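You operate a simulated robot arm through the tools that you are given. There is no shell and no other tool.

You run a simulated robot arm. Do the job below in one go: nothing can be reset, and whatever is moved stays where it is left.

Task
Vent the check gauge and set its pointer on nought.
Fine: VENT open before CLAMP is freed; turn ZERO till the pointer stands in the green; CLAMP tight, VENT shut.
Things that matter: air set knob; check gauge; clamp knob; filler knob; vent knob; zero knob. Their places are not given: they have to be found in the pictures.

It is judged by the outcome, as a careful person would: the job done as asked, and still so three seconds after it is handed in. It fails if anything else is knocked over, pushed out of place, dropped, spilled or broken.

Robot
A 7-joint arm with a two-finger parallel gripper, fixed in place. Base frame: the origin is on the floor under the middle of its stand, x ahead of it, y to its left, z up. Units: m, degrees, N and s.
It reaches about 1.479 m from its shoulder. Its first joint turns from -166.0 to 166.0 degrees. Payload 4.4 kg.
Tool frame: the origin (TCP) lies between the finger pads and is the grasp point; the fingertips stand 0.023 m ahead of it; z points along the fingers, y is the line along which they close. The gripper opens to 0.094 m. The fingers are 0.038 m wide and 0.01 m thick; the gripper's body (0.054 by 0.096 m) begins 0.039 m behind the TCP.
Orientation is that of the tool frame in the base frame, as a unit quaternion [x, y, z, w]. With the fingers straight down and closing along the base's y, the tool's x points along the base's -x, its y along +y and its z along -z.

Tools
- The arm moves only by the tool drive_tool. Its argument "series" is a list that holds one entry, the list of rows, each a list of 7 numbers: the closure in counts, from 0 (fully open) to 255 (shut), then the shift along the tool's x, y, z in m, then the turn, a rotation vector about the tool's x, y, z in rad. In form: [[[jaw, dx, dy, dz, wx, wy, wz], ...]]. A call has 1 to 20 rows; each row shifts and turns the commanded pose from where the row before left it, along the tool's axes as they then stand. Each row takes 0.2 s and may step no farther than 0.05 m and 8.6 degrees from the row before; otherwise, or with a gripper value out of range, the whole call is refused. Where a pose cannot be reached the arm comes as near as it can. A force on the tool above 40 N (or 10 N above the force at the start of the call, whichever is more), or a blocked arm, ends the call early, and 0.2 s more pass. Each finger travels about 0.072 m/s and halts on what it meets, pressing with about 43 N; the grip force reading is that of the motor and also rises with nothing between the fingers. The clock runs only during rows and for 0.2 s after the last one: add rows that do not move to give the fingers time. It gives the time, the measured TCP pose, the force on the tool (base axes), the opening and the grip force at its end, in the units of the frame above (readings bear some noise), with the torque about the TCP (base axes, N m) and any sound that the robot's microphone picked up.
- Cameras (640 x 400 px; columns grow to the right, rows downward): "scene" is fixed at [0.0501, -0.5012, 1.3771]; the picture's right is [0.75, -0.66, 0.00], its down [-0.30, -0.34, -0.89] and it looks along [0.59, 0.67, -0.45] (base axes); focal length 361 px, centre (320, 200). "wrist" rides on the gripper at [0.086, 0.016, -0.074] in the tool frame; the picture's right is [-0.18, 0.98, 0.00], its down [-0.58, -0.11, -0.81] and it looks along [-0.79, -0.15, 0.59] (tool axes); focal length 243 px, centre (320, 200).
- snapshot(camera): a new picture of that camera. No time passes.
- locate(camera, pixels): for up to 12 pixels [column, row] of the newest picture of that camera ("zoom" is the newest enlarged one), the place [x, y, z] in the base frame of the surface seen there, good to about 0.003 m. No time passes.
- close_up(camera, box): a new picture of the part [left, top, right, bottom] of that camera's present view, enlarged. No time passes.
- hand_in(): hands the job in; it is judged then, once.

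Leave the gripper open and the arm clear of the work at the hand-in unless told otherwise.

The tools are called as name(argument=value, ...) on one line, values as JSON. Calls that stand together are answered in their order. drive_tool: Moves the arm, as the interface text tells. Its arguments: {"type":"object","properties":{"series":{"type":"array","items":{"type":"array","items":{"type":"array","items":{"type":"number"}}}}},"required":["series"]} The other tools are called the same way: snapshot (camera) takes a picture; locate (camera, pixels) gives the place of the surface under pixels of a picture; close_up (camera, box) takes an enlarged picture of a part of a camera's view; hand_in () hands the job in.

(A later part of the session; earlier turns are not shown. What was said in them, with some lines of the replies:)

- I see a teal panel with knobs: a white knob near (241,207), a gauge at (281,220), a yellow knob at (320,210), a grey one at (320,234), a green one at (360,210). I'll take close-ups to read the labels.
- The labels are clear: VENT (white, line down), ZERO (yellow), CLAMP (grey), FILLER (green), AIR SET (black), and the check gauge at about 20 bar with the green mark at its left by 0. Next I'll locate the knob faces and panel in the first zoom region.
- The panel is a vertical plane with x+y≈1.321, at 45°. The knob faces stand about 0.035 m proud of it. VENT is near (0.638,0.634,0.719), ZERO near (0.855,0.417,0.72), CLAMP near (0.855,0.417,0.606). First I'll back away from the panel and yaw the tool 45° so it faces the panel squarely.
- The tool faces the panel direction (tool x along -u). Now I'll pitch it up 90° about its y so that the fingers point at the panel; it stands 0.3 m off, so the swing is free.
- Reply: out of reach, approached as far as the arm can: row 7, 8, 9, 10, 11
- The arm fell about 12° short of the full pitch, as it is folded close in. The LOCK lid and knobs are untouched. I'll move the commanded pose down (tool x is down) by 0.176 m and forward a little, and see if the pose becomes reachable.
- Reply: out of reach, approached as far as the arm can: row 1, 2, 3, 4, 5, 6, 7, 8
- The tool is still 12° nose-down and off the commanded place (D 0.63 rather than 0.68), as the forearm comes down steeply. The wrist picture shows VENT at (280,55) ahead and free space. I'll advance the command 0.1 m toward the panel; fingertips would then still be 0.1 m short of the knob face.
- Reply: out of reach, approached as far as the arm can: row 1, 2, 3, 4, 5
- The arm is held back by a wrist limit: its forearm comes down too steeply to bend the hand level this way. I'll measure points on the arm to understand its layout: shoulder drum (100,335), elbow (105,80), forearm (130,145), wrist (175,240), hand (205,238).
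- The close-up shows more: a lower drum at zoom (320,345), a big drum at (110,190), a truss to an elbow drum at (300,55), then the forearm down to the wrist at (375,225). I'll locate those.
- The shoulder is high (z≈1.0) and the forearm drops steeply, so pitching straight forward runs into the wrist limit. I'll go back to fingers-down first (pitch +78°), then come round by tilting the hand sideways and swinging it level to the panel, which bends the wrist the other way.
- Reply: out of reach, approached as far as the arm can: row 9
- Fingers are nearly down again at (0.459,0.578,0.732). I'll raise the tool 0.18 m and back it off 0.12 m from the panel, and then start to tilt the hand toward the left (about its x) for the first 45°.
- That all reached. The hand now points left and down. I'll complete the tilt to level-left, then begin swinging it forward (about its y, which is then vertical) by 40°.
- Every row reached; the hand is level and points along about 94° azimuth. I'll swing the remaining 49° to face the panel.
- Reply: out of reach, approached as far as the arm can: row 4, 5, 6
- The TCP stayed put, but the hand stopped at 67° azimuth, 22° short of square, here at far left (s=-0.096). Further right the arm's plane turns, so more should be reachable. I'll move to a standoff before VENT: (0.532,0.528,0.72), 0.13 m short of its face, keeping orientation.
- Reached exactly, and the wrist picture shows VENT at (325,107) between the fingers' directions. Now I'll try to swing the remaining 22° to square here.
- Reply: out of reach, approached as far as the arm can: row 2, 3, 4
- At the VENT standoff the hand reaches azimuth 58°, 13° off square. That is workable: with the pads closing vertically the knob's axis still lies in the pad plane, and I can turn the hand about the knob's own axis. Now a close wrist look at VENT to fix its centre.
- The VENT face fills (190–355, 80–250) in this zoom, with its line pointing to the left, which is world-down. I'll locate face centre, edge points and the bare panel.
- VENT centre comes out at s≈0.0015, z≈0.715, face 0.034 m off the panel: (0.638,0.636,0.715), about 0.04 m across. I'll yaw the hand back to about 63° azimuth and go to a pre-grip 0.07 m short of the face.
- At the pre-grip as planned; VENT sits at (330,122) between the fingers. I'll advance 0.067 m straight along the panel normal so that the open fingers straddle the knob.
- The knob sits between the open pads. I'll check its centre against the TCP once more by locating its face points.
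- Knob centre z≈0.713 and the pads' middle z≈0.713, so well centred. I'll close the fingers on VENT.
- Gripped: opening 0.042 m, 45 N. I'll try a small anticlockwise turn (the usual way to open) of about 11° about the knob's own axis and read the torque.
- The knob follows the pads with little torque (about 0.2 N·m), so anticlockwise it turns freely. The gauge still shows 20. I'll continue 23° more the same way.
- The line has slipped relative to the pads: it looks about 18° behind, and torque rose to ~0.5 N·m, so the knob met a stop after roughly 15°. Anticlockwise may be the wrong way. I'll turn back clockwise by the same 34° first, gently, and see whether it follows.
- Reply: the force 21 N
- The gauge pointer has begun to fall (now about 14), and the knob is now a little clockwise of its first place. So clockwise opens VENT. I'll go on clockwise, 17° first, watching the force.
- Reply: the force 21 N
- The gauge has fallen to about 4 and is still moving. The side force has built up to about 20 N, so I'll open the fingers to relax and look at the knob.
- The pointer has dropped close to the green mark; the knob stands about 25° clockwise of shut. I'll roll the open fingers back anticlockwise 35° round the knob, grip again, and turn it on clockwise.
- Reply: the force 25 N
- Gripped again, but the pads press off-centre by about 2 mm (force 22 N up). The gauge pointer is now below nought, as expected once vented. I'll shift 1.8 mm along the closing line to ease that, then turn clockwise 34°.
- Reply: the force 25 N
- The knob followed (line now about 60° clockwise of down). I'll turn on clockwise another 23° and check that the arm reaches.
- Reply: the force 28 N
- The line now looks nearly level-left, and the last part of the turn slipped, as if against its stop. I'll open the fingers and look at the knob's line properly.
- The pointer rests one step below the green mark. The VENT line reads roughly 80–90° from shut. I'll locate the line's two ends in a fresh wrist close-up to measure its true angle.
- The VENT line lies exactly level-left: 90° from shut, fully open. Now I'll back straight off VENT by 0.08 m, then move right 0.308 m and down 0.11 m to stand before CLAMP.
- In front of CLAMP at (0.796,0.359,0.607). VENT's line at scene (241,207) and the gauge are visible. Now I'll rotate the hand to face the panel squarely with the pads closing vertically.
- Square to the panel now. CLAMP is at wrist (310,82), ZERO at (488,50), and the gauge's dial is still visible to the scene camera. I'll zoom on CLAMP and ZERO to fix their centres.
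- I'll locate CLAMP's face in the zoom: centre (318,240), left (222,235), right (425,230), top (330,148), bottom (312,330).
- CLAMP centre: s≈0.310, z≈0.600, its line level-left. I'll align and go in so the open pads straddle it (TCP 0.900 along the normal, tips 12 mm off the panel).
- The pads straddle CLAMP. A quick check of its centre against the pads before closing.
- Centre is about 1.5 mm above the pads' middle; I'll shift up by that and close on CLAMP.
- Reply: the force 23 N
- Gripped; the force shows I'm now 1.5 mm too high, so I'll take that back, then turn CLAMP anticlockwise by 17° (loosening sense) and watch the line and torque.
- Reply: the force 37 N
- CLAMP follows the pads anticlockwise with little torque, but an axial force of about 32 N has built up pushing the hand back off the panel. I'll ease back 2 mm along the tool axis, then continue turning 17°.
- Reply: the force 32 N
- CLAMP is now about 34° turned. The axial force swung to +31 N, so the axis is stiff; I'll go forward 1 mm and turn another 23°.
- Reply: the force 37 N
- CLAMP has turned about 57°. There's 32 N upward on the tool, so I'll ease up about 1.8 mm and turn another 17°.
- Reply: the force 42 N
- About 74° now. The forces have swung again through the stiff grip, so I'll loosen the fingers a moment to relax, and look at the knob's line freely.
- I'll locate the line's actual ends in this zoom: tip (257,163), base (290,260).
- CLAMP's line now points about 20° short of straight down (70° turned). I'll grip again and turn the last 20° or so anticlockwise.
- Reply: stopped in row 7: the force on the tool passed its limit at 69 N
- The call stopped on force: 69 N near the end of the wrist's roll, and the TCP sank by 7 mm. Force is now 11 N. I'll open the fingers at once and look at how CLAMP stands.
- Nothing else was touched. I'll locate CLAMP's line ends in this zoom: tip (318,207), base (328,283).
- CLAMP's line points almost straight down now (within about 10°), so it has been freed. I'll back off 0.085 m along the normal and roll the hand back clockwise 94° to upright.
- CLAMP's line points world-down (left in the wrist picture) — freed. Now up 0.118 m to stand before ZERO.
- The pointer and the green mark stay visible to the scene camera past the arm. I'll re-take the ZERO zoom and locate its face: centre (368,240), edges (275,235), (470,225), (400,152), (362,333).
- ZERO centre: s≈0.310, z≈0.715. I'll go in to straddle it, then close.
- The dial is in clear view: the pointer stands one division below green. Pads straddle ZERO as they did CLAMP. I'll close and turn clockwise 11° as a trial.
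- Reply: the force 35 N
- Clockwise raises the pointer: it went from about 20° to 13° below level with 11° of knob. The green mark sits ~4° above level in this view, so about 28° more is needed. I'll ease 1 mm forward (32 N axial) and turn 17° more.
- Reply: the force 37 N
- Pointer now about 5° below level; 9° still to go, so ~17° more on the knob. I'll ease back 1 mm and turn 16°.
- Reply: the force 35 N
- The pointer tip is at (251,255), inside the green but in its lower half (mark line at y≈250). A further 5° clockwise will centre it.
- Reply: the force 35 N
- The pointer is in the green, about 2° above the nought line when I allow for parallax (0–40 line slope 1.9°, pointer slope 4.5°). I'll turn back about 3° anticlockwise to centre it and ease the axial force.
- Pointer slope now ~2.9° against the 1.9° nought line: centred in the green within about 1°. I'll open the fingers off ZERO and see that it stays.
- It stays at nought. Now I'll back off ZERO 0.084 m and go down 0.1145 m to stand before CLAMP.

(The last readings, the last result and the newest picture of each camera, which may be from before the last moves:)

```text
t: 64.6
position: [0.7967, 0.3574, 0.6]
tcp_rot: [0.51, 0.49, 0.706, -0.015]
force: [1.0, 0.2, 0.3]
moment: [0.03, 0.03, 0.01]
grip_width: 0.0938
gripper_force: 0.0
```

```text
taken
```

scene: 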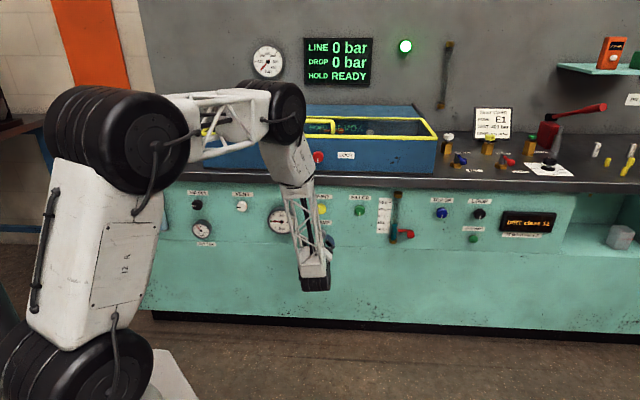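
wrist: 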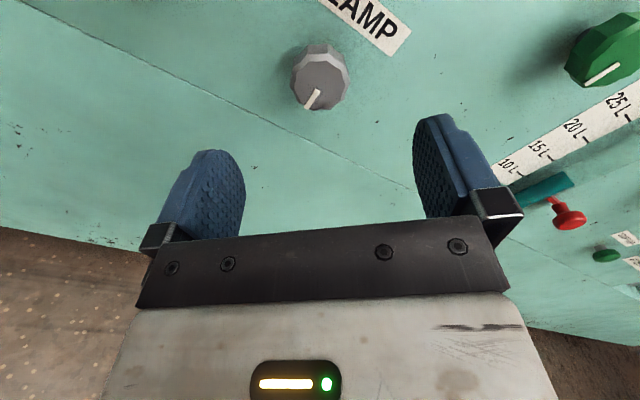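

In front of CLAMP again. I'll roll the hand anticlockwise 97° (to about 50° left of upright) so that the whole 90° tightening turn fits in one grip.

drive_tool(series=[[[0, 0, 0, 0, 0, 0, -0.141], [0, 0, 0, 0, 0, 0, -0.141], [0, 0, 0, 0, 0, 0, -0.141], [0, 0, 0, 0, 0, 0, -0.141], [0, 0, 0, 0, 0, 0, -0.141], [0, 0, 0, 0, 0, 0, -0.141], [0, 0, 0, 0, 0, 0, -0.141], [0, 0, 0, 0, 0, 0, -0.141], [0, 0, 0, 0, 0, 0, -0.141], [0, 0, 0, 0, 0, 0, -0.141], [0, 0, 0, 0, 0, 0, -0.141], [0, 0, 0, 0, 0, 0, -0.141], [0, 0, 0, 0, 0, 0, 0]]])

snapshot(camera="wrist")

close_up(camera="scene", box=[250, 190, 310, 240])

```text
t: 67.4
position: [0.7974, 0.3576, 0.6006]
tcp_rot: [-0.029, 0.707, 0.479, 0.52]
force: [-0.4, 0.2, -0.2]
moment: [-0.01, -0.01, 0.05]
grip_width: 0.0941
gripper_force: 0.1
```

```text
taken
```

wrist: 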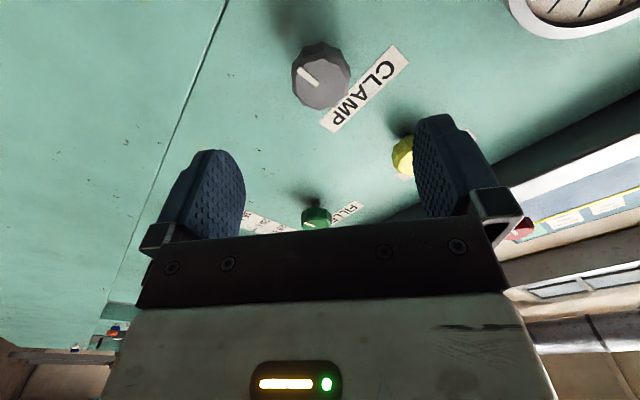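

```text
8.00 times, centred on (280, 215) of scene
```

zoom: 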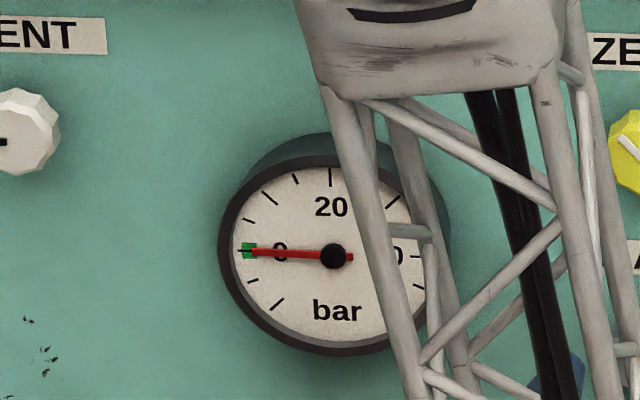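

Pointer still in the green. I'll go in 0.083 m so the pads straddle CLAMP at this roll, then close.

drive_tool(series=[[[0, 0, 0, 0.0167, 0, 0, 0], [0, 0, 0, 0.0167, 0, 0, 0], [0, 0, 0, 0.0167, 0, 0, 0], [0, 0, 0, 0.0167, 0, 0, 0], [0, 0, 0, 0.0167, 0, 0, 0], [0, 0, 0, 0, 0, 0, 0]]])

snapshot(camera="wrist")

```text
t: 68.8
position: [0.8555, 0.4179, 0.601]
tcp_rot: [-0.029, 0.707, 0.48, 0.519]
force: [-0.4, 0.3, -0.3]
moment: [0.01, 0.05, -0.03]
grip_width: 0.0939
gripper_force: 0.1
```

```text
taken
```

wrist: 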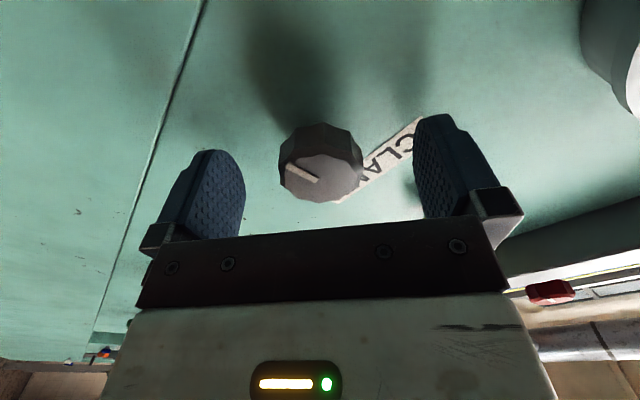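

The pads straddle CLAMP, line pointing toward the left pad. I'll close and turn the first 11° clockwise.

drive_tool(series=[[[255, 0, 0, 0, 0, 0, 0], [255, 0, 0, 0, 0, 0, 0], [255, 0, 0, 0, 0, 0, 0], [255, 0, 0, 0, 0, 0, 0.1], [255, 0, 0, 0, 0, 0, 0.1], [255, 0, 0, 0, 0, 0, 0]]])

close_up(camera="wrist", box=[240, 100, 400, 220])

```text
t: 70.2
position: [0.8562, 0.4169, 0.6013]
tcp_rot: [0.041, 0.706, 0.529, 0.469]
force: [-5.4, 18.8, 2.9]
moment: [0.29, -0.25, -0.22]
grip_width: 0.0412
gripper_force: 45.1
```

```text
3.33 times, centred on (320, 160) of wrist
```

zoom: 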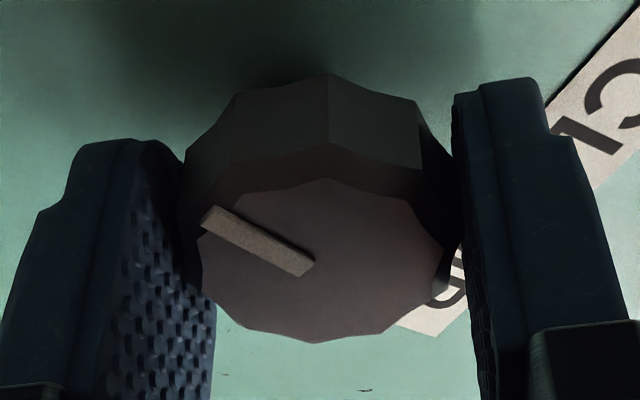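

Low forces. Continuing clockwise 23°.

drive_tool(series=[[[255, 0, 0, 0, 0, 0, 0.1], [255, 0, 0, 0, 0, 0, 0.1], [255, 0, 0, 0, 0, 0, 0.1], [255, 0, 0, 0, 0, 0, 0.1], [255, 0, 0, 0, 0, 0, 0]]])

close_up(camera="wrist", box=[240, 100, 400, 220])

close_up(camera="scene", box=[250, 190, 310, 240])

```text
t: 71.4
position: [0.8568, 0.4163, 0.6002]
tcp_rot: [0.182, 0.684, 0.612, 0.354]
force: [16.5, 13.1, -9.1]
moment: [0.0, -0.03, 0.3]
grip_width: 0.0411
gripper_force: 45.1
```

```text
3.33 times, centred on (320, 160) of wrist
```

zoom: 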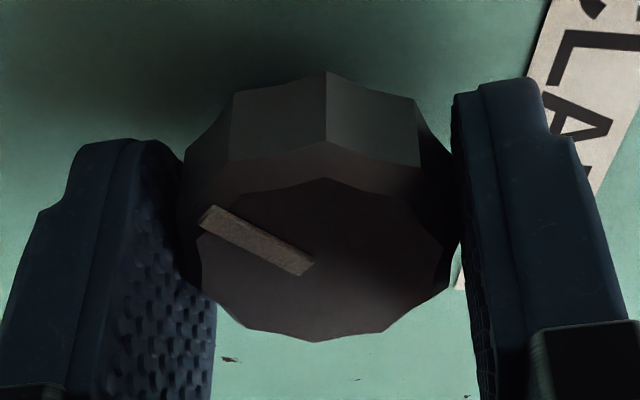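

```text
8.00 times, centred on (280, 215) of scene
```

zoom: 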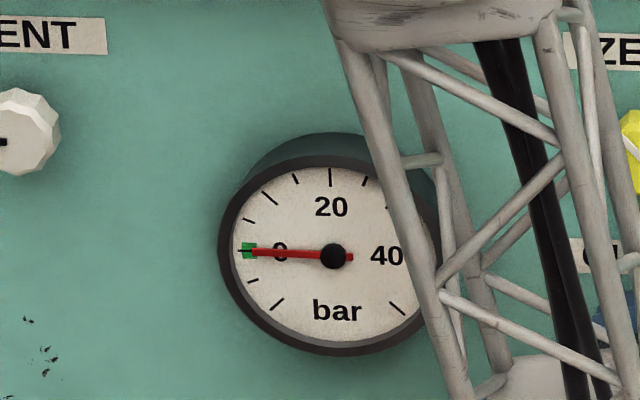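

CLAMP follows the pads; the pointer stays on nought. Axial 21 N, so I'll ease 0.7 mm forward and turn 23° more.

drive_tool(series=[[[255, 0, 0, 0.0007, 0, 0, 0.05], [255, 0, 0, 0, 0, 0, 0.1], [255, 0, 0, 0, 0, 0, 0.1], [255, 0, 0, 0, 0, 0, 0.1], [255, 0, 0, 0, 0, 0, 0.05], [255, 0, 0, 0, 0, 0, 0]]])

close_up(camera="wrist", box=[240, 100, 400, 220])

close_up(camera="scene", box=[250, 190, 310, 240])

```text
t: 72.8
position: [0.8556, 0.4167, 0.6007]
tcp_rot: [0.314, 0.633, 0.67, 0.227]
force: [-10.2, -19.1, 15.1]
moment: [0.38, -0.36, -0.05]
grip_width: 0.041
gripper_force: 44.7
```

```text
3.33 times, centred on (320, 160) of wrist
```

zoom: 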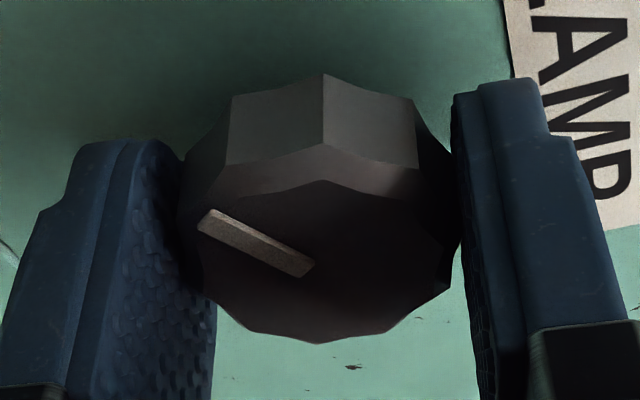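

```text
8.00 times, centred on (280, 215) of scene
```

zoom: 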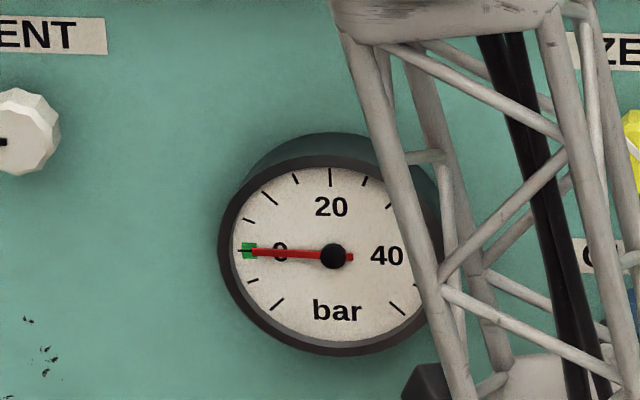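

About 57° turned, all following. I'll ease 0.7 mm back and turn another 23°.

drive_tool(series=[[[255, 0, 0, -0.0007, 0, 0, 0.05], [255, 0, 0, 0, 0, 0, 0.1], [255, 0, 0, 0, 0, 0, 0.1], [255, 0, 0, 0, 0, 0, 0.1], [255, 0, 0, 0, 0, 0, 0.05], [255, 0, 0, 0, 0, 0, 0]]])

close_up(camera="wrist", box=[240, 100, 400, 220])

close_up(camera="scene", box=[250, 190, 310, 240])

```text
t: 74.2
position: [0.8561, 0.4172, 0.6001]
tcp_rot: [0.433, 0.56, 0.701, 0.088]
force: [9.2, 23.3, -12.0]
moment: [0.13, -0.13, -0.12]
grip_width: 0.0402
gripper_force: 44.9
```

```text
3.33 times, centred on (320, 160) of wrist
```

zoom: 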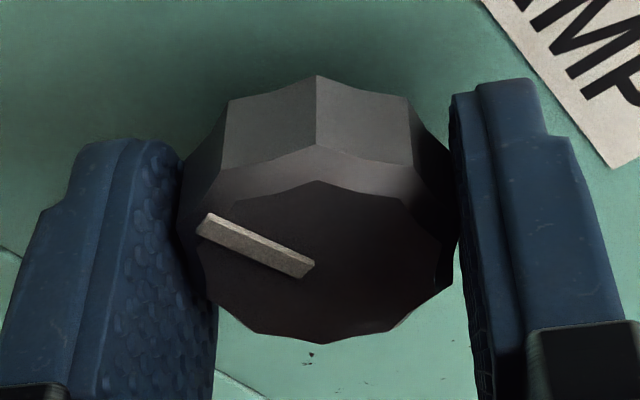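

```text
8.00 times, centred on (280, 215) of scene
```

zoom: 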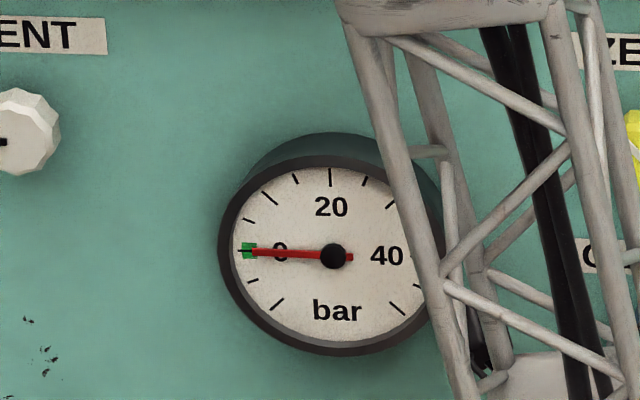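

About 80° turned. I'll go another 17° to bring it up against its stop.

drive_tool(series=[[[255, 0, 0, 0.0007, 0, 0, 0.05], [255, 0, 0, 0, 0, 0, 0.1], [255, 0, 0, 0, 0, 0, 0.1], [255, 0, 0, 0, 0, 0, 0.05], [255, 0, 0, 0, 0, 0, 0]]])

close_up(camera="wrist", box=[240, 100, 400, 220])

close_up(camera="scene", box=[250, 190, 310, 240])

```text
t: 75.4
position: [0.8563, 0.4172, 0.599]
tcp_rot: [0.513, 0.487, 0.707, -0.016]
force: [-15.8, -0.7, 2.5]
moment: [-0.09, -1.07, 0.78]
grip_width: 0.0408
gripper_force: 45.2
```

```text
3.33 times, centred on (320, 160) of wrist
```

zoom: 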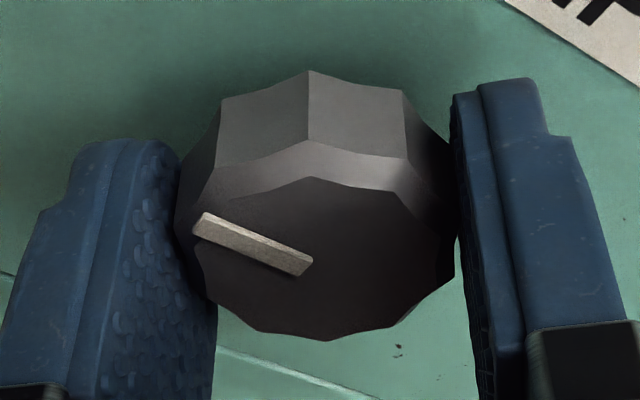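

```text
8.00 times, centred on (280, 215) of scene
```

zoom: 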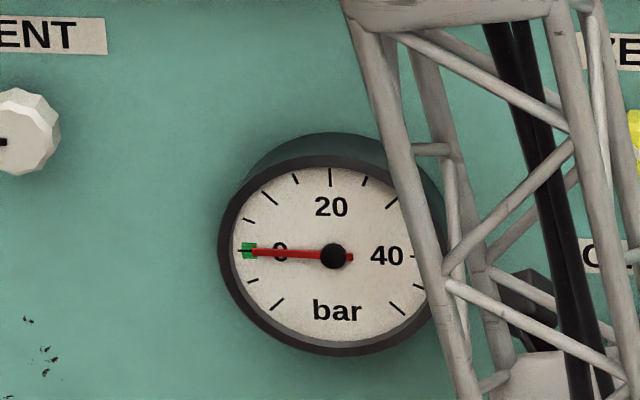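

The torque rose to about 0.8 N·m against the turn, so CLAMP is up against its stop: tight. I'll open the fingers and measure its line.

drive_tool(series=[[[0, 0, 0, 0, 0, 0, 0], [0, 0, 0, 0, 0, 0, 0], [0, 0, 0, 0, 0, 0, 0], [0, 0, 0, 0, 0, 0, 0]]])

close_up(camera="wrist", box=[280, 110, 370, 210])

```text
t: 76.4
position: [0.857, 0.4169, 0.6011]
tcp_rot: [0.511, 0.489, 0.707, -0.017]
force: [-0.1, -0.5, -0.6]
moment: [0.01, -0.01, 0.03]
grip_width: 0.0942
gripper_force: 0.1
```

```text
4.00 times, centred on (325, 160) of wrist
```

zoom: 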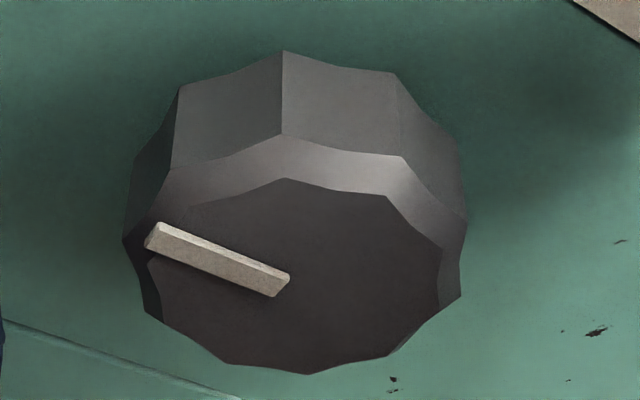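

I'll locate the line's ends: tip (160,237), base (278,283).

locate(camera="zoom", pixels=[[160, 240], [276, 284], [218, 262], [300, 280], [160, 290], [435, 270], [290, 365], [290, 190]])

close_up(camera="scene", box=[265, 205, 295, 225])

```text
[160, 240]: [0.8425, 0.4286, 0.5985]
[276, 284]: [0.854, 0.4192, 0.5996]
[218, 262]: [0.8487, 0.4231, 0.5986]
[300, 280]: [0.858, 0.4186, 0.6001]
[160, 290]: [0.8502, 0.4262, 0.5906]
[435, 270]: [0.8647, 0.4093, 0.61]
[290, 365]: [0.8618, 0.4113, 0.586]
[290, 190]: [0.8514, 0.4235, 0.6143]
```

```text
16.00 times, centred on (280, 215) of scene
```

zoom: 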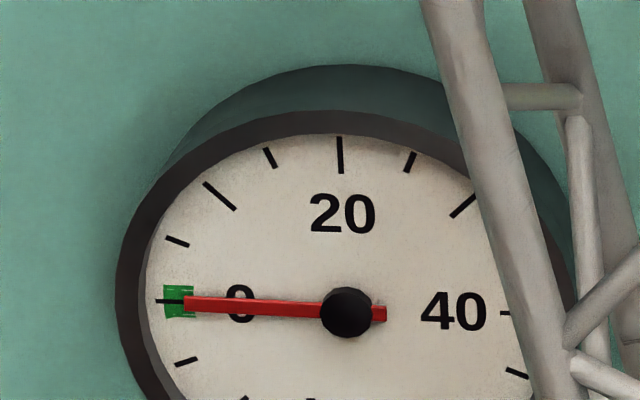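

CLAMP's line lies level-left again, and the pointer rests on nought. Now VENT. I'll back off CLAMP by 0.084 m, turn the hand to the tilted pose used at VENT, and travel left and up to VENT's standoff at (0.578,0.577,0.7155).

drive_tool(series=[[[0, 0, 0, -0.021, 0, 0, 0], [0, 0, 0, -0.021, 0, 0, 0], [0, 0, 0, -0.021, 0, 0, 0], [0, 0, 0, -0.021, 0, 0, 0], [0, 0, 0, 0, 0.0132, 0.0767, -0.0887], [0, 0, 0, 0, 0.0132, 0.0767, -0.0887], [0, 0, 0, 0, 0.0132, 0.0767, -0.0887], [0, 0, 0, 0, 0.0132, 0.0767, -0.0887], [0, 0.0347, -0.0044, 0.0112, 0, 0, 0], [0, 0.0347, -0.0044, 0.0112, 0, 0, 0], [0, 0.0347, -0.0044, 0.0112, 0, 0, 0], [0, 0.0347, -0.0044, 0.0112, 0, 0, 0], [0, 0.0347, -0.0044, 0.0112, 0, 0, 0], [0, 0.0347, -0.0044, 0.0112, 0, 0, 0], [0, 0.0347, -0.0044, 0.0112, 0, 0, 0], [0, 0.0347, -0.0044, 0.0112, 0, 0, 0], [0, 0.0347, -0.0044, 0.0112, 0, 0, 0], [0, 0, 0, 0, 0, 0, 0]]])

snapshot(camera="wrist")

close_up(camera="scene", box=[220, 180, 400, 260])

```text
t: 80.2
position: [0.5785, 0.5781, 0.714]
tcp_rot: [0.304, 0.581, 0.755, 0.02]
force: [0.9, -0.9, 0.9]
moment: [0.01, 0.0, 0.0]
grip_width: 0.094
gripper_force: 0.1
```

```text
taken
```

wrist: 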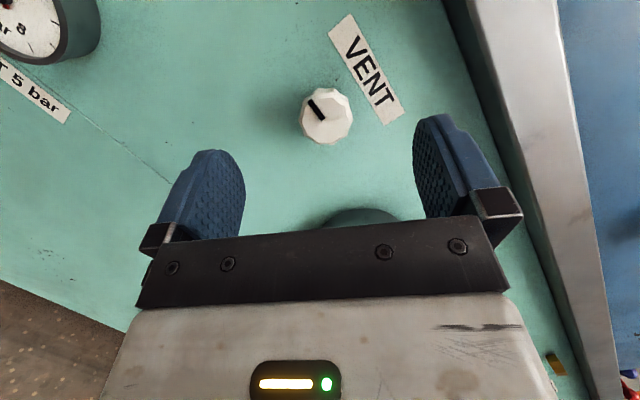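

```text
3.56 times, centred on (310, 220) of scene
```

zoom: 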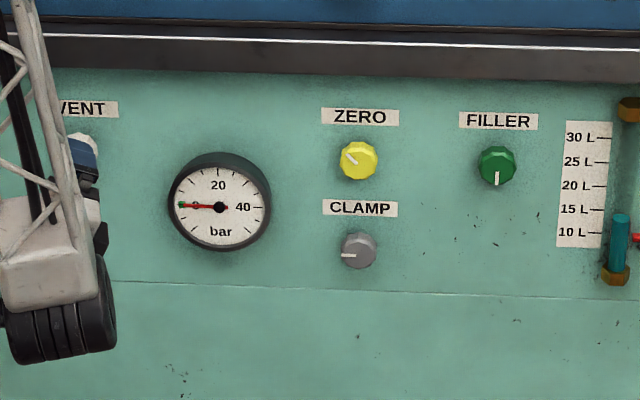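

At VENT's standoff; CLAMP is level-left, pointer on nought, ZERO untouched since. I'll go in 0.079 m along the normal so the open pads straddle VENT.

drive_tool(series=[[[0, -0.0048, 0.00024, 0.01506, 0, 0, 0], [0, -0.0048, 0.00024, 0.01506, 0, 0, 0], [0, -0.0048, 0.00024, 0.01506, 0, 0, 0], [0, -0.0048, 0.00024, 0.01506, 0, 0, 0], [0, -0.0048, 0.00024, 0.01506, 0, 0, 0], [0, 0, 0, 0, 0, 0, 0]]])

snapshot(camera="wrist")

```text
t: 81.6
position: [0.6368, 0.633, 0.717]
tcp_rot: [0.304, 0.58, 0.755, 0.02]
force: [0.7, -0.4, 0.3]
moment: [-0.01, -0.02, 0.04]
grip_width: 0.0939
gripper_force: 0.2
```

```text
taken
```

wrist: 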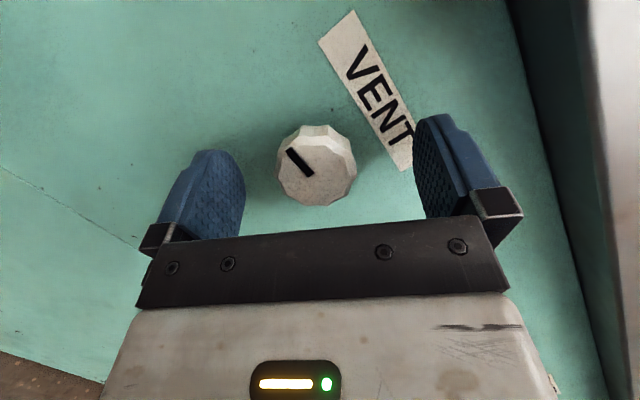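

The knob is about 2 mm off the pads' middle (316 vs 321 px; z 0.717 vs 0.7153). I'll shift -2.2 mm along the closing line, close, and turn the first 11° anticlockwise about the knob's axis.

drive_tool(series=[[[0, 0.0009, -0.0022, 0, 0, 0, 0], [255, 0, 0, 0, 0, 0, 0], [255, 0, 0, 0, 0, 0, 0], [255, 0, 0, 0, 0, 0, 0], [255, 0, 0, 0, 0.0309, 0, -0.0951], [255, 0, 0, 0, 0.0309, 0, -0.0951], [255, 0, 0, 0, 0, 0, 0]]])

close_up(camera="wrist", box=[240, 100, 400, 220])

close_up(camera="scene", box=[250, 190, 310, 240])

```text
t: 83.2
position: [0.6341, 0.6352, 0.7154]
tcp_rot: [0.248, 0.629, 0.732, 0.083]
force: [-4.4, -15.5, 8.3]
moment: [0.11, -0.11, 0.29]
grip_width: 0.0419
gripper_force: 45.8
```

```text
3.33 times, centred on (320, 160) of wrist
```

zoom: 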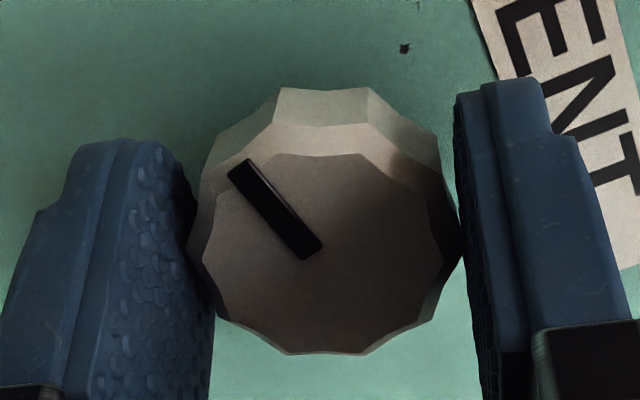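

```text
8.00 times, centred on (280, 215) of scene
```

zoom: 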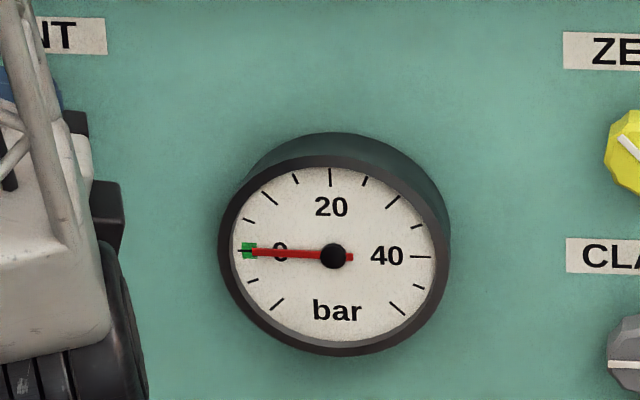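

VENT follows with small forces. Continuing anticlockwise 23°.

drive_tool(series=[[[255, 0, 0, 0, 0.0309, 0, -0.0951], [255, 0, 0, 0, 0.0309, 0, -0.0951], [255, 0, 0, 0, 0.0309, 0, -0.0951], [255, 0, 0, 0, 0.0309, 0, -0.0951], [255, 0, 0, 0, 0, 0, 0]]])

close_up(camera="wrist", box=[240, 100, 400, 220])

```text
t: 84.4
position: [0.6338, 0.6336, 0.7151]
tcp_rot: [0.129, 0.709, 0.662, 0.205]
force: [3.5, -24.2, 19.0]
moment: [0.33, -0.38, -0.59]
grip_width: 0.0419
gripper_force: 44.9
```

```text
3.33 times, centred on (320, 160) of wrist
```

zoom: 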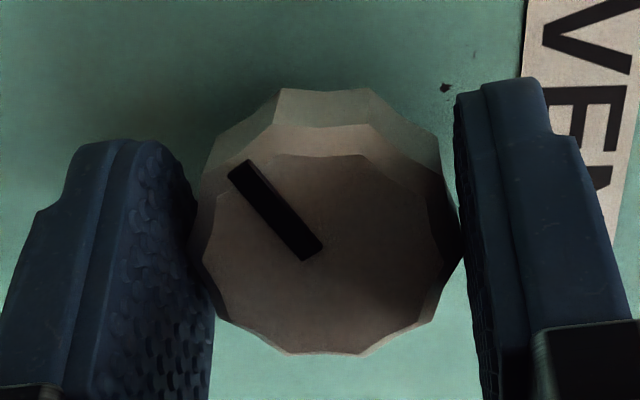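

Following well (34° turned). To ease the 31 N side load I'll shift about 1 mm with it, and turn 17° more.

drive_tool(series=[[[255, -0.0008, 0.001, -0.0003, 0, 0, 0], [255, 0, 0, 0, 0.0309, 0, -0.0951], [255, 0, 0, 0, 0.0309, 0, -0.0951], [255, 0, 0, 0, 0.0309, 0, -0.0951], [255, 0, 0, 0, 0, 0, 0]]])

close_up(camera="wrist", box=[240, 100, 400, 220])

```text
t: 85.6
position: [0.6348, 0.6333, 0.7145]
tcp_rot: [0.034, 0.751, 0.593, 0.289]
force: [21.5, 9.9, -19.9]
moment: [0.3, -0.28, 0.64]
grip_width: 0.0417
gripper_force: 45.3
```

```text
3.33 times, centred on (320, 160) of wrist
```

zoom: 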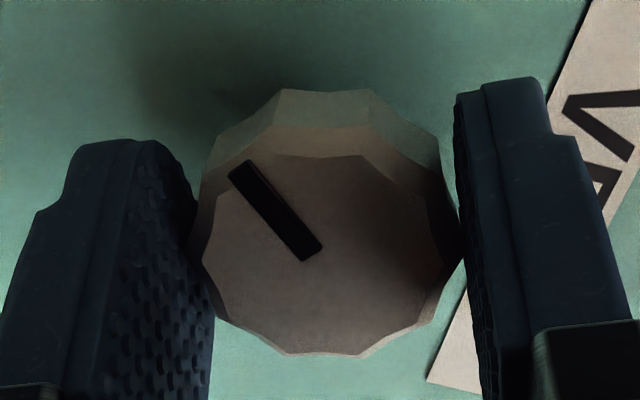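

51° turned. I'll ease slightly the other way, turn 11° more, then open the fingers for a fresh grip.

drive_tool(series=[[[255, 0.0003, -0.0006, 0.0006, 0, 0, 0], [255, 0, 0, 0, 0.0309, 0, -0.0951], [255, 0, 0, 0, 0.0309, 0, -0.0951], [255, 0, 0, 0, 0, 0, 0], [0, 0, 0, 0, 0, 0, 0], [0, 0, 0, 0, 0, 0, 0], [0, 0, 0, 0, 0, 0, 0]]])

close_up(camera="wrist", box=[240, 100, 400, 220])

close_up(camera="scene", box=[250, 190, 310, 240])

```text
t: 87.2
position: [0.6349, 0.6338, 0.7151]
tcp_rot: [-0.027, 0.768, 0.54, 0.343]
force: [0.8, 0.6, 0.1]
moment: [-0.02, -0.01, -0.05]
grip_width: 0.0939
gripper_force: 0.1
```

```text
3.33 times, centred on (320, 160) of wrist
```

zoom: 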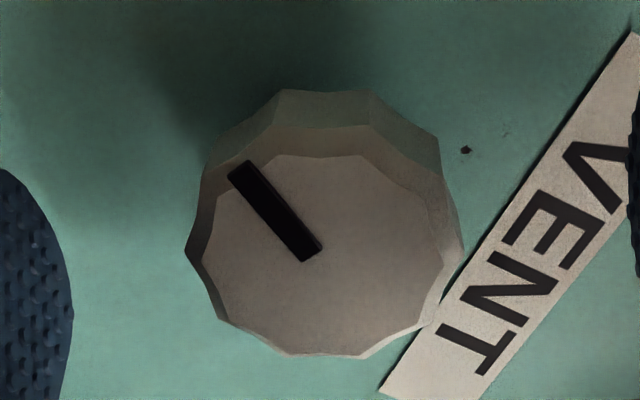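

```text
8.00 times, centred on (280, 215) of scene
```

zoom: 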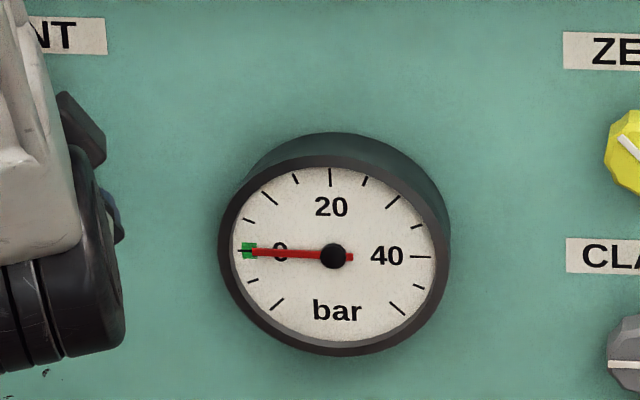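

VENT is 63° turned; pointer steady. I'll roll the open fingers clockwise 57° about the knob, close, and check.

drive_tool(series=[[[0, 0, 0, 0, -0.0386, 0, 0.1189], [0, 0, 0, 0, -0.0386, 0, 0.1189], [0, 0, 0, 0, -0.0386, 0, 0.1189], [0, 0, 0, 0, -0.0386, 0, 0.1189], [0, 0, 0, 0, -0.0386, 0, 0.1189], [0, 0, 0, 0, -0.0386, 0, 0.1189], [0, 0, 0, 0, -0.0386, 0, 0.1189], [0, 0, 0, 0, -0.0386, 0, 0.1189], [0, 0, 0, 0, 0, 0, 0], [255, 0, 0, 0, 0, 0, 0], [255, 0, 0, 0, 0, 0, 0], [255, 0, 0, 0, 0, 0, 0], [255, 0, 0, 0, 0, 0, 0]]])

close_up(camera="wrist", box=[240, 100, 400, 220])

```text
t: 90.0
position: [0.6343, 0.6349, 0.7148]
tcp_rot: [0.276, 0.606, 0.744, 0.053]
force: [0.0, -6.4, 9.0]
moment: [-0.2, 0.19, 0.45]
grip_width: 0.0417
gripper_force: 44.8
```

```text
3.33 times, centred on (320, 160) of wrist
```

zoom: 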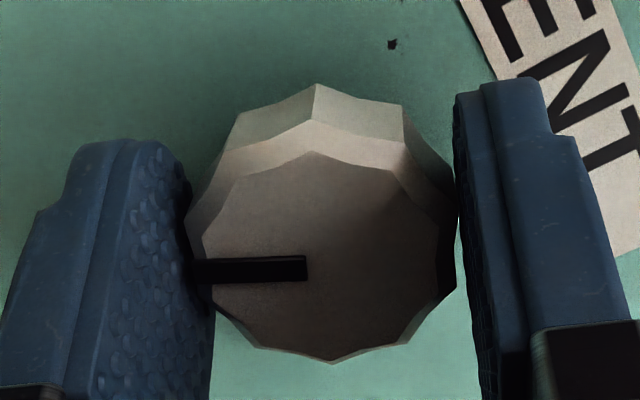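

Well centred grip (9 N). Now anticlockwise 23°.

drive_tool(series=[[[255, 0, 0, 0, 0.0309, 0, -0.0951], [255, 0, 0, 0, 0.0309, 0, -0.0951], [255, 0, 0, 0, 0.0309, 0, -0.0951], [255, 0, 0, 0, 0.0309, 0, -0.0951], [255, 0, 0, 0, 0, 0, 0]]])

close_up(camera="wrist", box=[240, 100, 400, 220])

```text
t: 91.2
position: [0.6341, 0.6344, 0.7152]
tcp_rot: [0.159, 0.693, 0.682, 0.175]
force: [15.5, 27.7, -8.1]
moment: [0.22, -0.26, 0.07]
grip_width: 0.0416
gripper_force: 45.2
```

```text
3.33 times, centred on (320, 160) of wrist
```

zoom: 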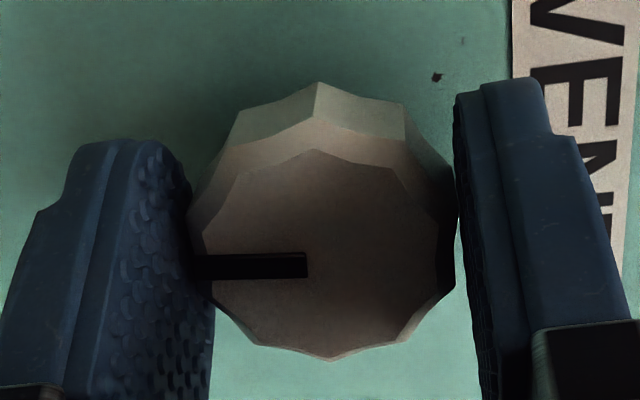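

VENT now about 86° turned. I'll ease 1 mm forward and turn 11–14° more, to its stop.

drive_tool(series=[[[255, -0.0003, 0, 0.0009, 0, 0, 0], [255, 0, 0, 0, 0.0309, 0, -0.0951], [255, 0, 0, 0, 0.0309, 0, -0.0951], [255, 0, 0, 0, 0, 0, 0]]])

close_up(camera="wrist", box=[240, 100, 400, 220])

close_up(camera="scene", box=[250, 190, 310, 240])

```text
t: 92.2
position: [0.6337, 0.6346, 0.7167]
tcp_rot: [0.097, 0.725, 0.641, 0.233]
force: [-1.9, -7.4, 3.9]
moment: [0.45, -0.34, -0.34]
grip_width: 0.0408
gripper_force: 44.5
```

```text
3.33 times, centred on (320, 160) of wrist
```

zoom: 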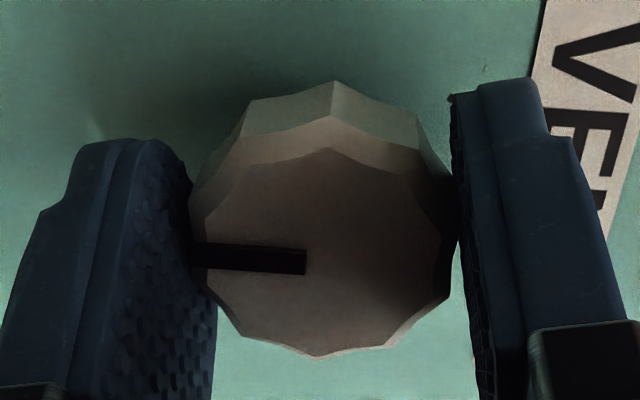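

```text
8.00 times, centred on (280, 215) of scene
```

zoom: 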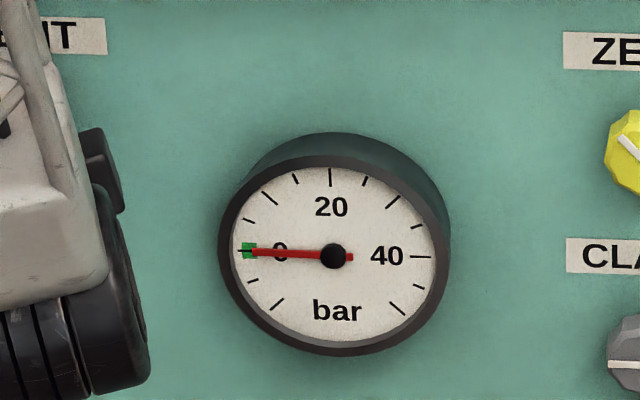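

The line now starts to lag the pads, so it is at the shut stop. One more small push of 6°, then I'll open the fingers and measure the line.

drive_tool(series=[[[255, 0, 0, 0, 0.0309, 0, -0.0951], [255, 0, 0, 0, 0, 0, 0], [0, 0, 0, 0, 0, 0, 0], [0, 0, 0, 0, 0, 0, 0], [0, 0, 0, 0, 0, 0, 0], [0, 0, 0, 0, 0, 0, 0]]])

close_up(camera="wrist", box=[280, 110, 370, 210])

```text
t: 93.6
position: [0.6348, 0.6351, 0.7158]
tcp_rot: [0.067, 0.739, 0.617, 0.262]
force: [-1.0, 0.0, -0.2]
moment: [0.02, -0.03, 0.0]
grip_width: 0.0941
gripper_force: 0.1
```

```text
4.00 times, centred on (325, 160) of wrist
```

zoom: 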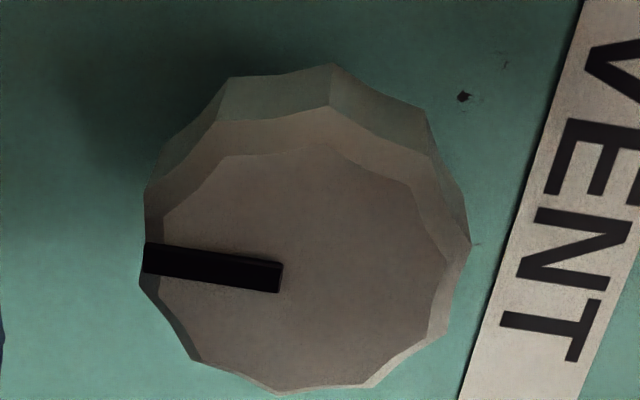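

I'll locate the VENT line's ends: tip (152,260), base (272,277).

locate(camera="zoom", pixels=[[155, 260], [270, 277], [212, 268], [295, 278], [450, 250], [170, 300], [320, 170], [285, 375]])

close_up(camera="scene", box=[265, 205, 295, 225])

```text
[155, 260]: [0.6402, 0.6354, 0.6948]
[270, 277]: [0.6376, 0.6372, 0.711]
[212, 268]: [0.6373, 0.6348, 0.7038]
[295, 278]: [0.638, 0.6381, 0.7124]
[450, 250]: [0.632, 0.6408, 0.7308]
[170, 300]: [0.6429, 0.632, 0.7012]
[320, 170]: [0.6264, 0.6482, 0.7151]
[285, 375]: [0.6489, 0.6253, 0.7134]
```

```text
16.00 times, centred on (280, 215) of scene
```

zoom: 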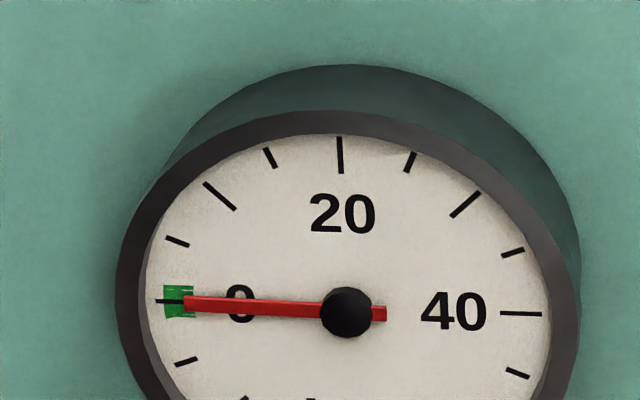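

VENT's line points straight down again (within the reading noise), and the pointer rests on nought. I'll back off 0.12 m from the panel with the gripper open.

drive_tool(series=[[[0, 0.0062, 0, -0.019, 0, 0, 0], [0, 0.0062, 0, -0.019, 0, 0, 0], [0, 0.0062, 0, -0.019, 0, 0, 0], [0, 0.0062, 0, -0.019, 0, 0, 0], [0, 0.0062, 0, -0.019, 0, 0, 0], [0, 0.0062, 0, -0.019, 0, 0, 0], [0, 0, 0, 0, 0, 0, 0]]])

snapshot(camera="scene")

close_up(camera="wrist", box=[240, 20, 440, 220])

```text
t: 95.2
position: [0.5486, 0.551, 0.7149]
tcp_rot: [0.067, 0.739, 0.618, 0.261]
force: [0.4, 1.6, -0.7]
moment: [-0.01, 0.03, 0.01]
grip_width: 0.0941
gripper_force: 0.1
```

```text
taken
```

scene: 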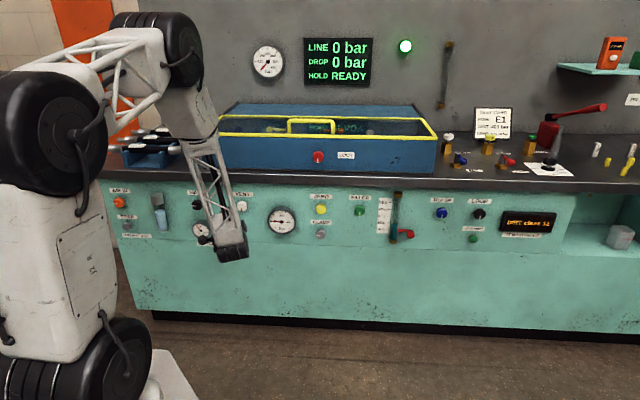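

```text
2.00 times, centred on (340, 120) of wrist
```

zoom: 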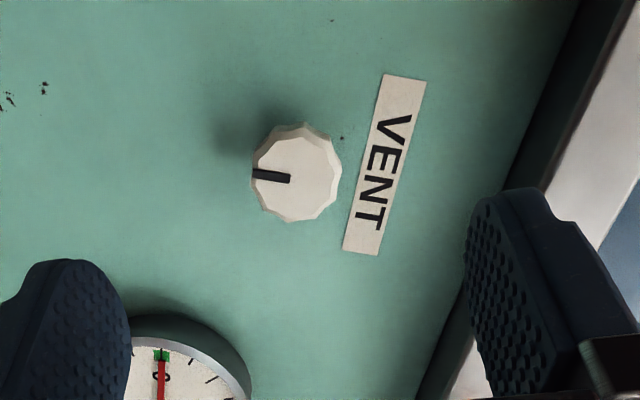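

The arm is clear. VENT is visible just right of the forearm at (241,207); I'll take a close scene look at all the knobs and the gauge.

close_up(camera="scene", box=[225, 190, 265, 222])

close_up(camera="scene", box=[220, 180, 400, 260])

close_up(camera="scene", box=[100, 175, 260, 275])

```text
12.50 times, centred on (245, 206) of scene
```

zoom: 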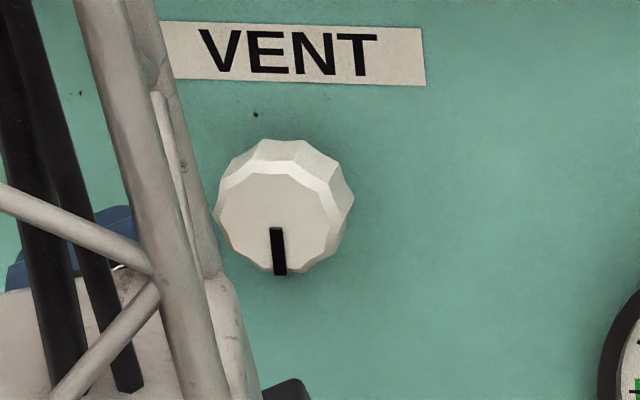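

```text
3.56 times, centred on (310, 220) of scene
```

zoom: 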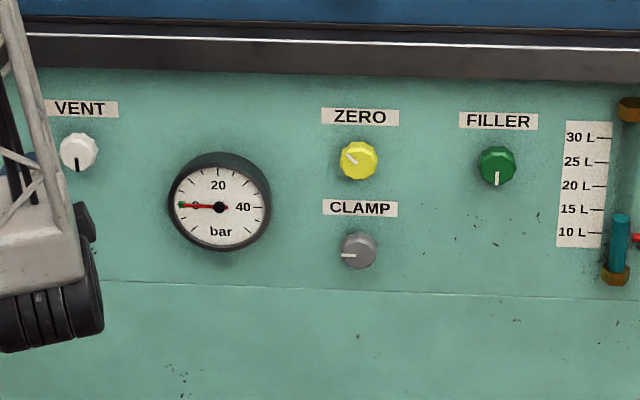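

```text
4.00 times, centred on (180, 225) of scene
```

zoom: 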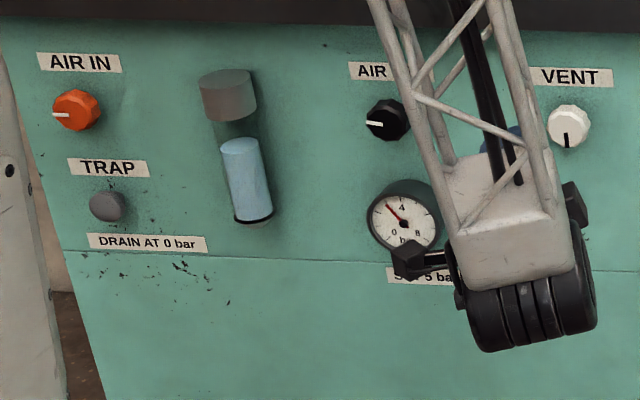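

Everything reads as wanted: VENT down (shut), CLAMP level-left (tight), pointer in the green, AIR SET and FILLER unchanged. I'll draw the arm back another 0.08 m, letting time pass, and check the gauge one last time.

drive_tool(series=[[[0, 0.0062, 0, -0.019, 0, 0, 0], [0, 0.0062, 0, -0.019, 0, 0, 0], [0, 0.0062, 0, -0.019, 0, 0, 0], [0, 0.0062, 0, -0.019, 0, 0, 0], [0, 0, 0, 0, 0, 0, 0], [0, 0, 0, 0, 0, 0, 0], [0, 0, 0, 0, 0, 0, 0], [0, 0, 0, 0, 0, 0, 0], [0, 0, 0, 0, 0, 0, 0], [0, 0, 0, 0, 0, 0, 0], [0, 0, 0, 0, 0, 0, 0], [0, 0, 0, 0, 0, 0, 0], [0, 0, 0, 0, 0, 0, 0], [0, 0, 0, 0, 0, 0, 0]]])

close_up(camera="scene", box=[265, 205, 295, 225])

snapshot(camera="scene")

```text
t: 98.2
position: [0.4933, 0.4947, 0.7156]
tcp_rot: [0.066, 0.738, 0.618, 0.262]
force: [-0.1, -0.2, -0.7]
moment: [0.01, -0.01, 0.01]
grip_width: 0.094
gripper_force: 0.0
```

```text
16.00 times, centred on (280, 215) of scene
```

zoom: 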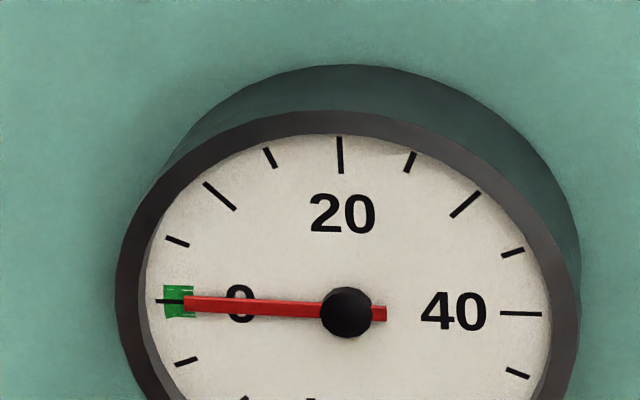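

```text
taken
```

scene: 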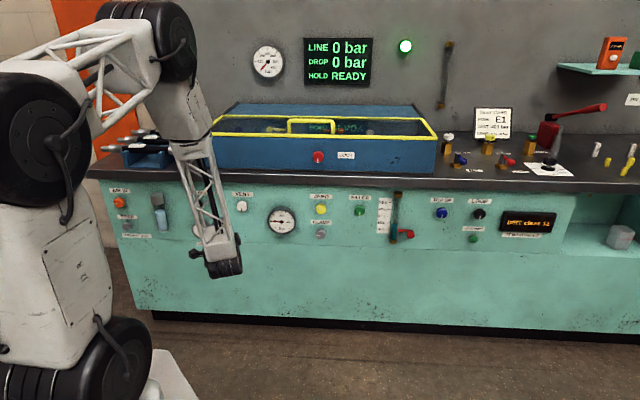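

The pointer rests in the green, unchanged over the last three seconds. VENT is shut, CLAMP is tight, the gripper is open and the arm is clear. I'm handing in.

hand_in()

```text
The job is handed in.
```

The check gauge has been vented and its pointer set on nought. The job is handed in.

- **VENT:** I opened it fully before touching CLAMP. The gauge fell from 20 bar and settled about one division below nought. VENT is now back against its shut stop, with its line straight down as at the start.
- **CLAMP:** I freed it only after VENT was open. It is now turned back against its stop, with its line level-left as at the start.
- **ZERO:** I turned it clockwise until the pointer stood in the green. The pointer is about 1° above the nought line and did not move in the last three seconds before hand-in.
- **Other parts:** In the last pictures AIR SET and FILLER stand as they did at the start, and nothing else looks moved.

One call stopped itself on a force of 69 N at the end of freeing CLAMP, when the wrist ran out of roll. I opened the fingers at once. CLAMP turned normally afterwards, and I saw no damage.

The gripper is open and the arm is drawn back from the panel.
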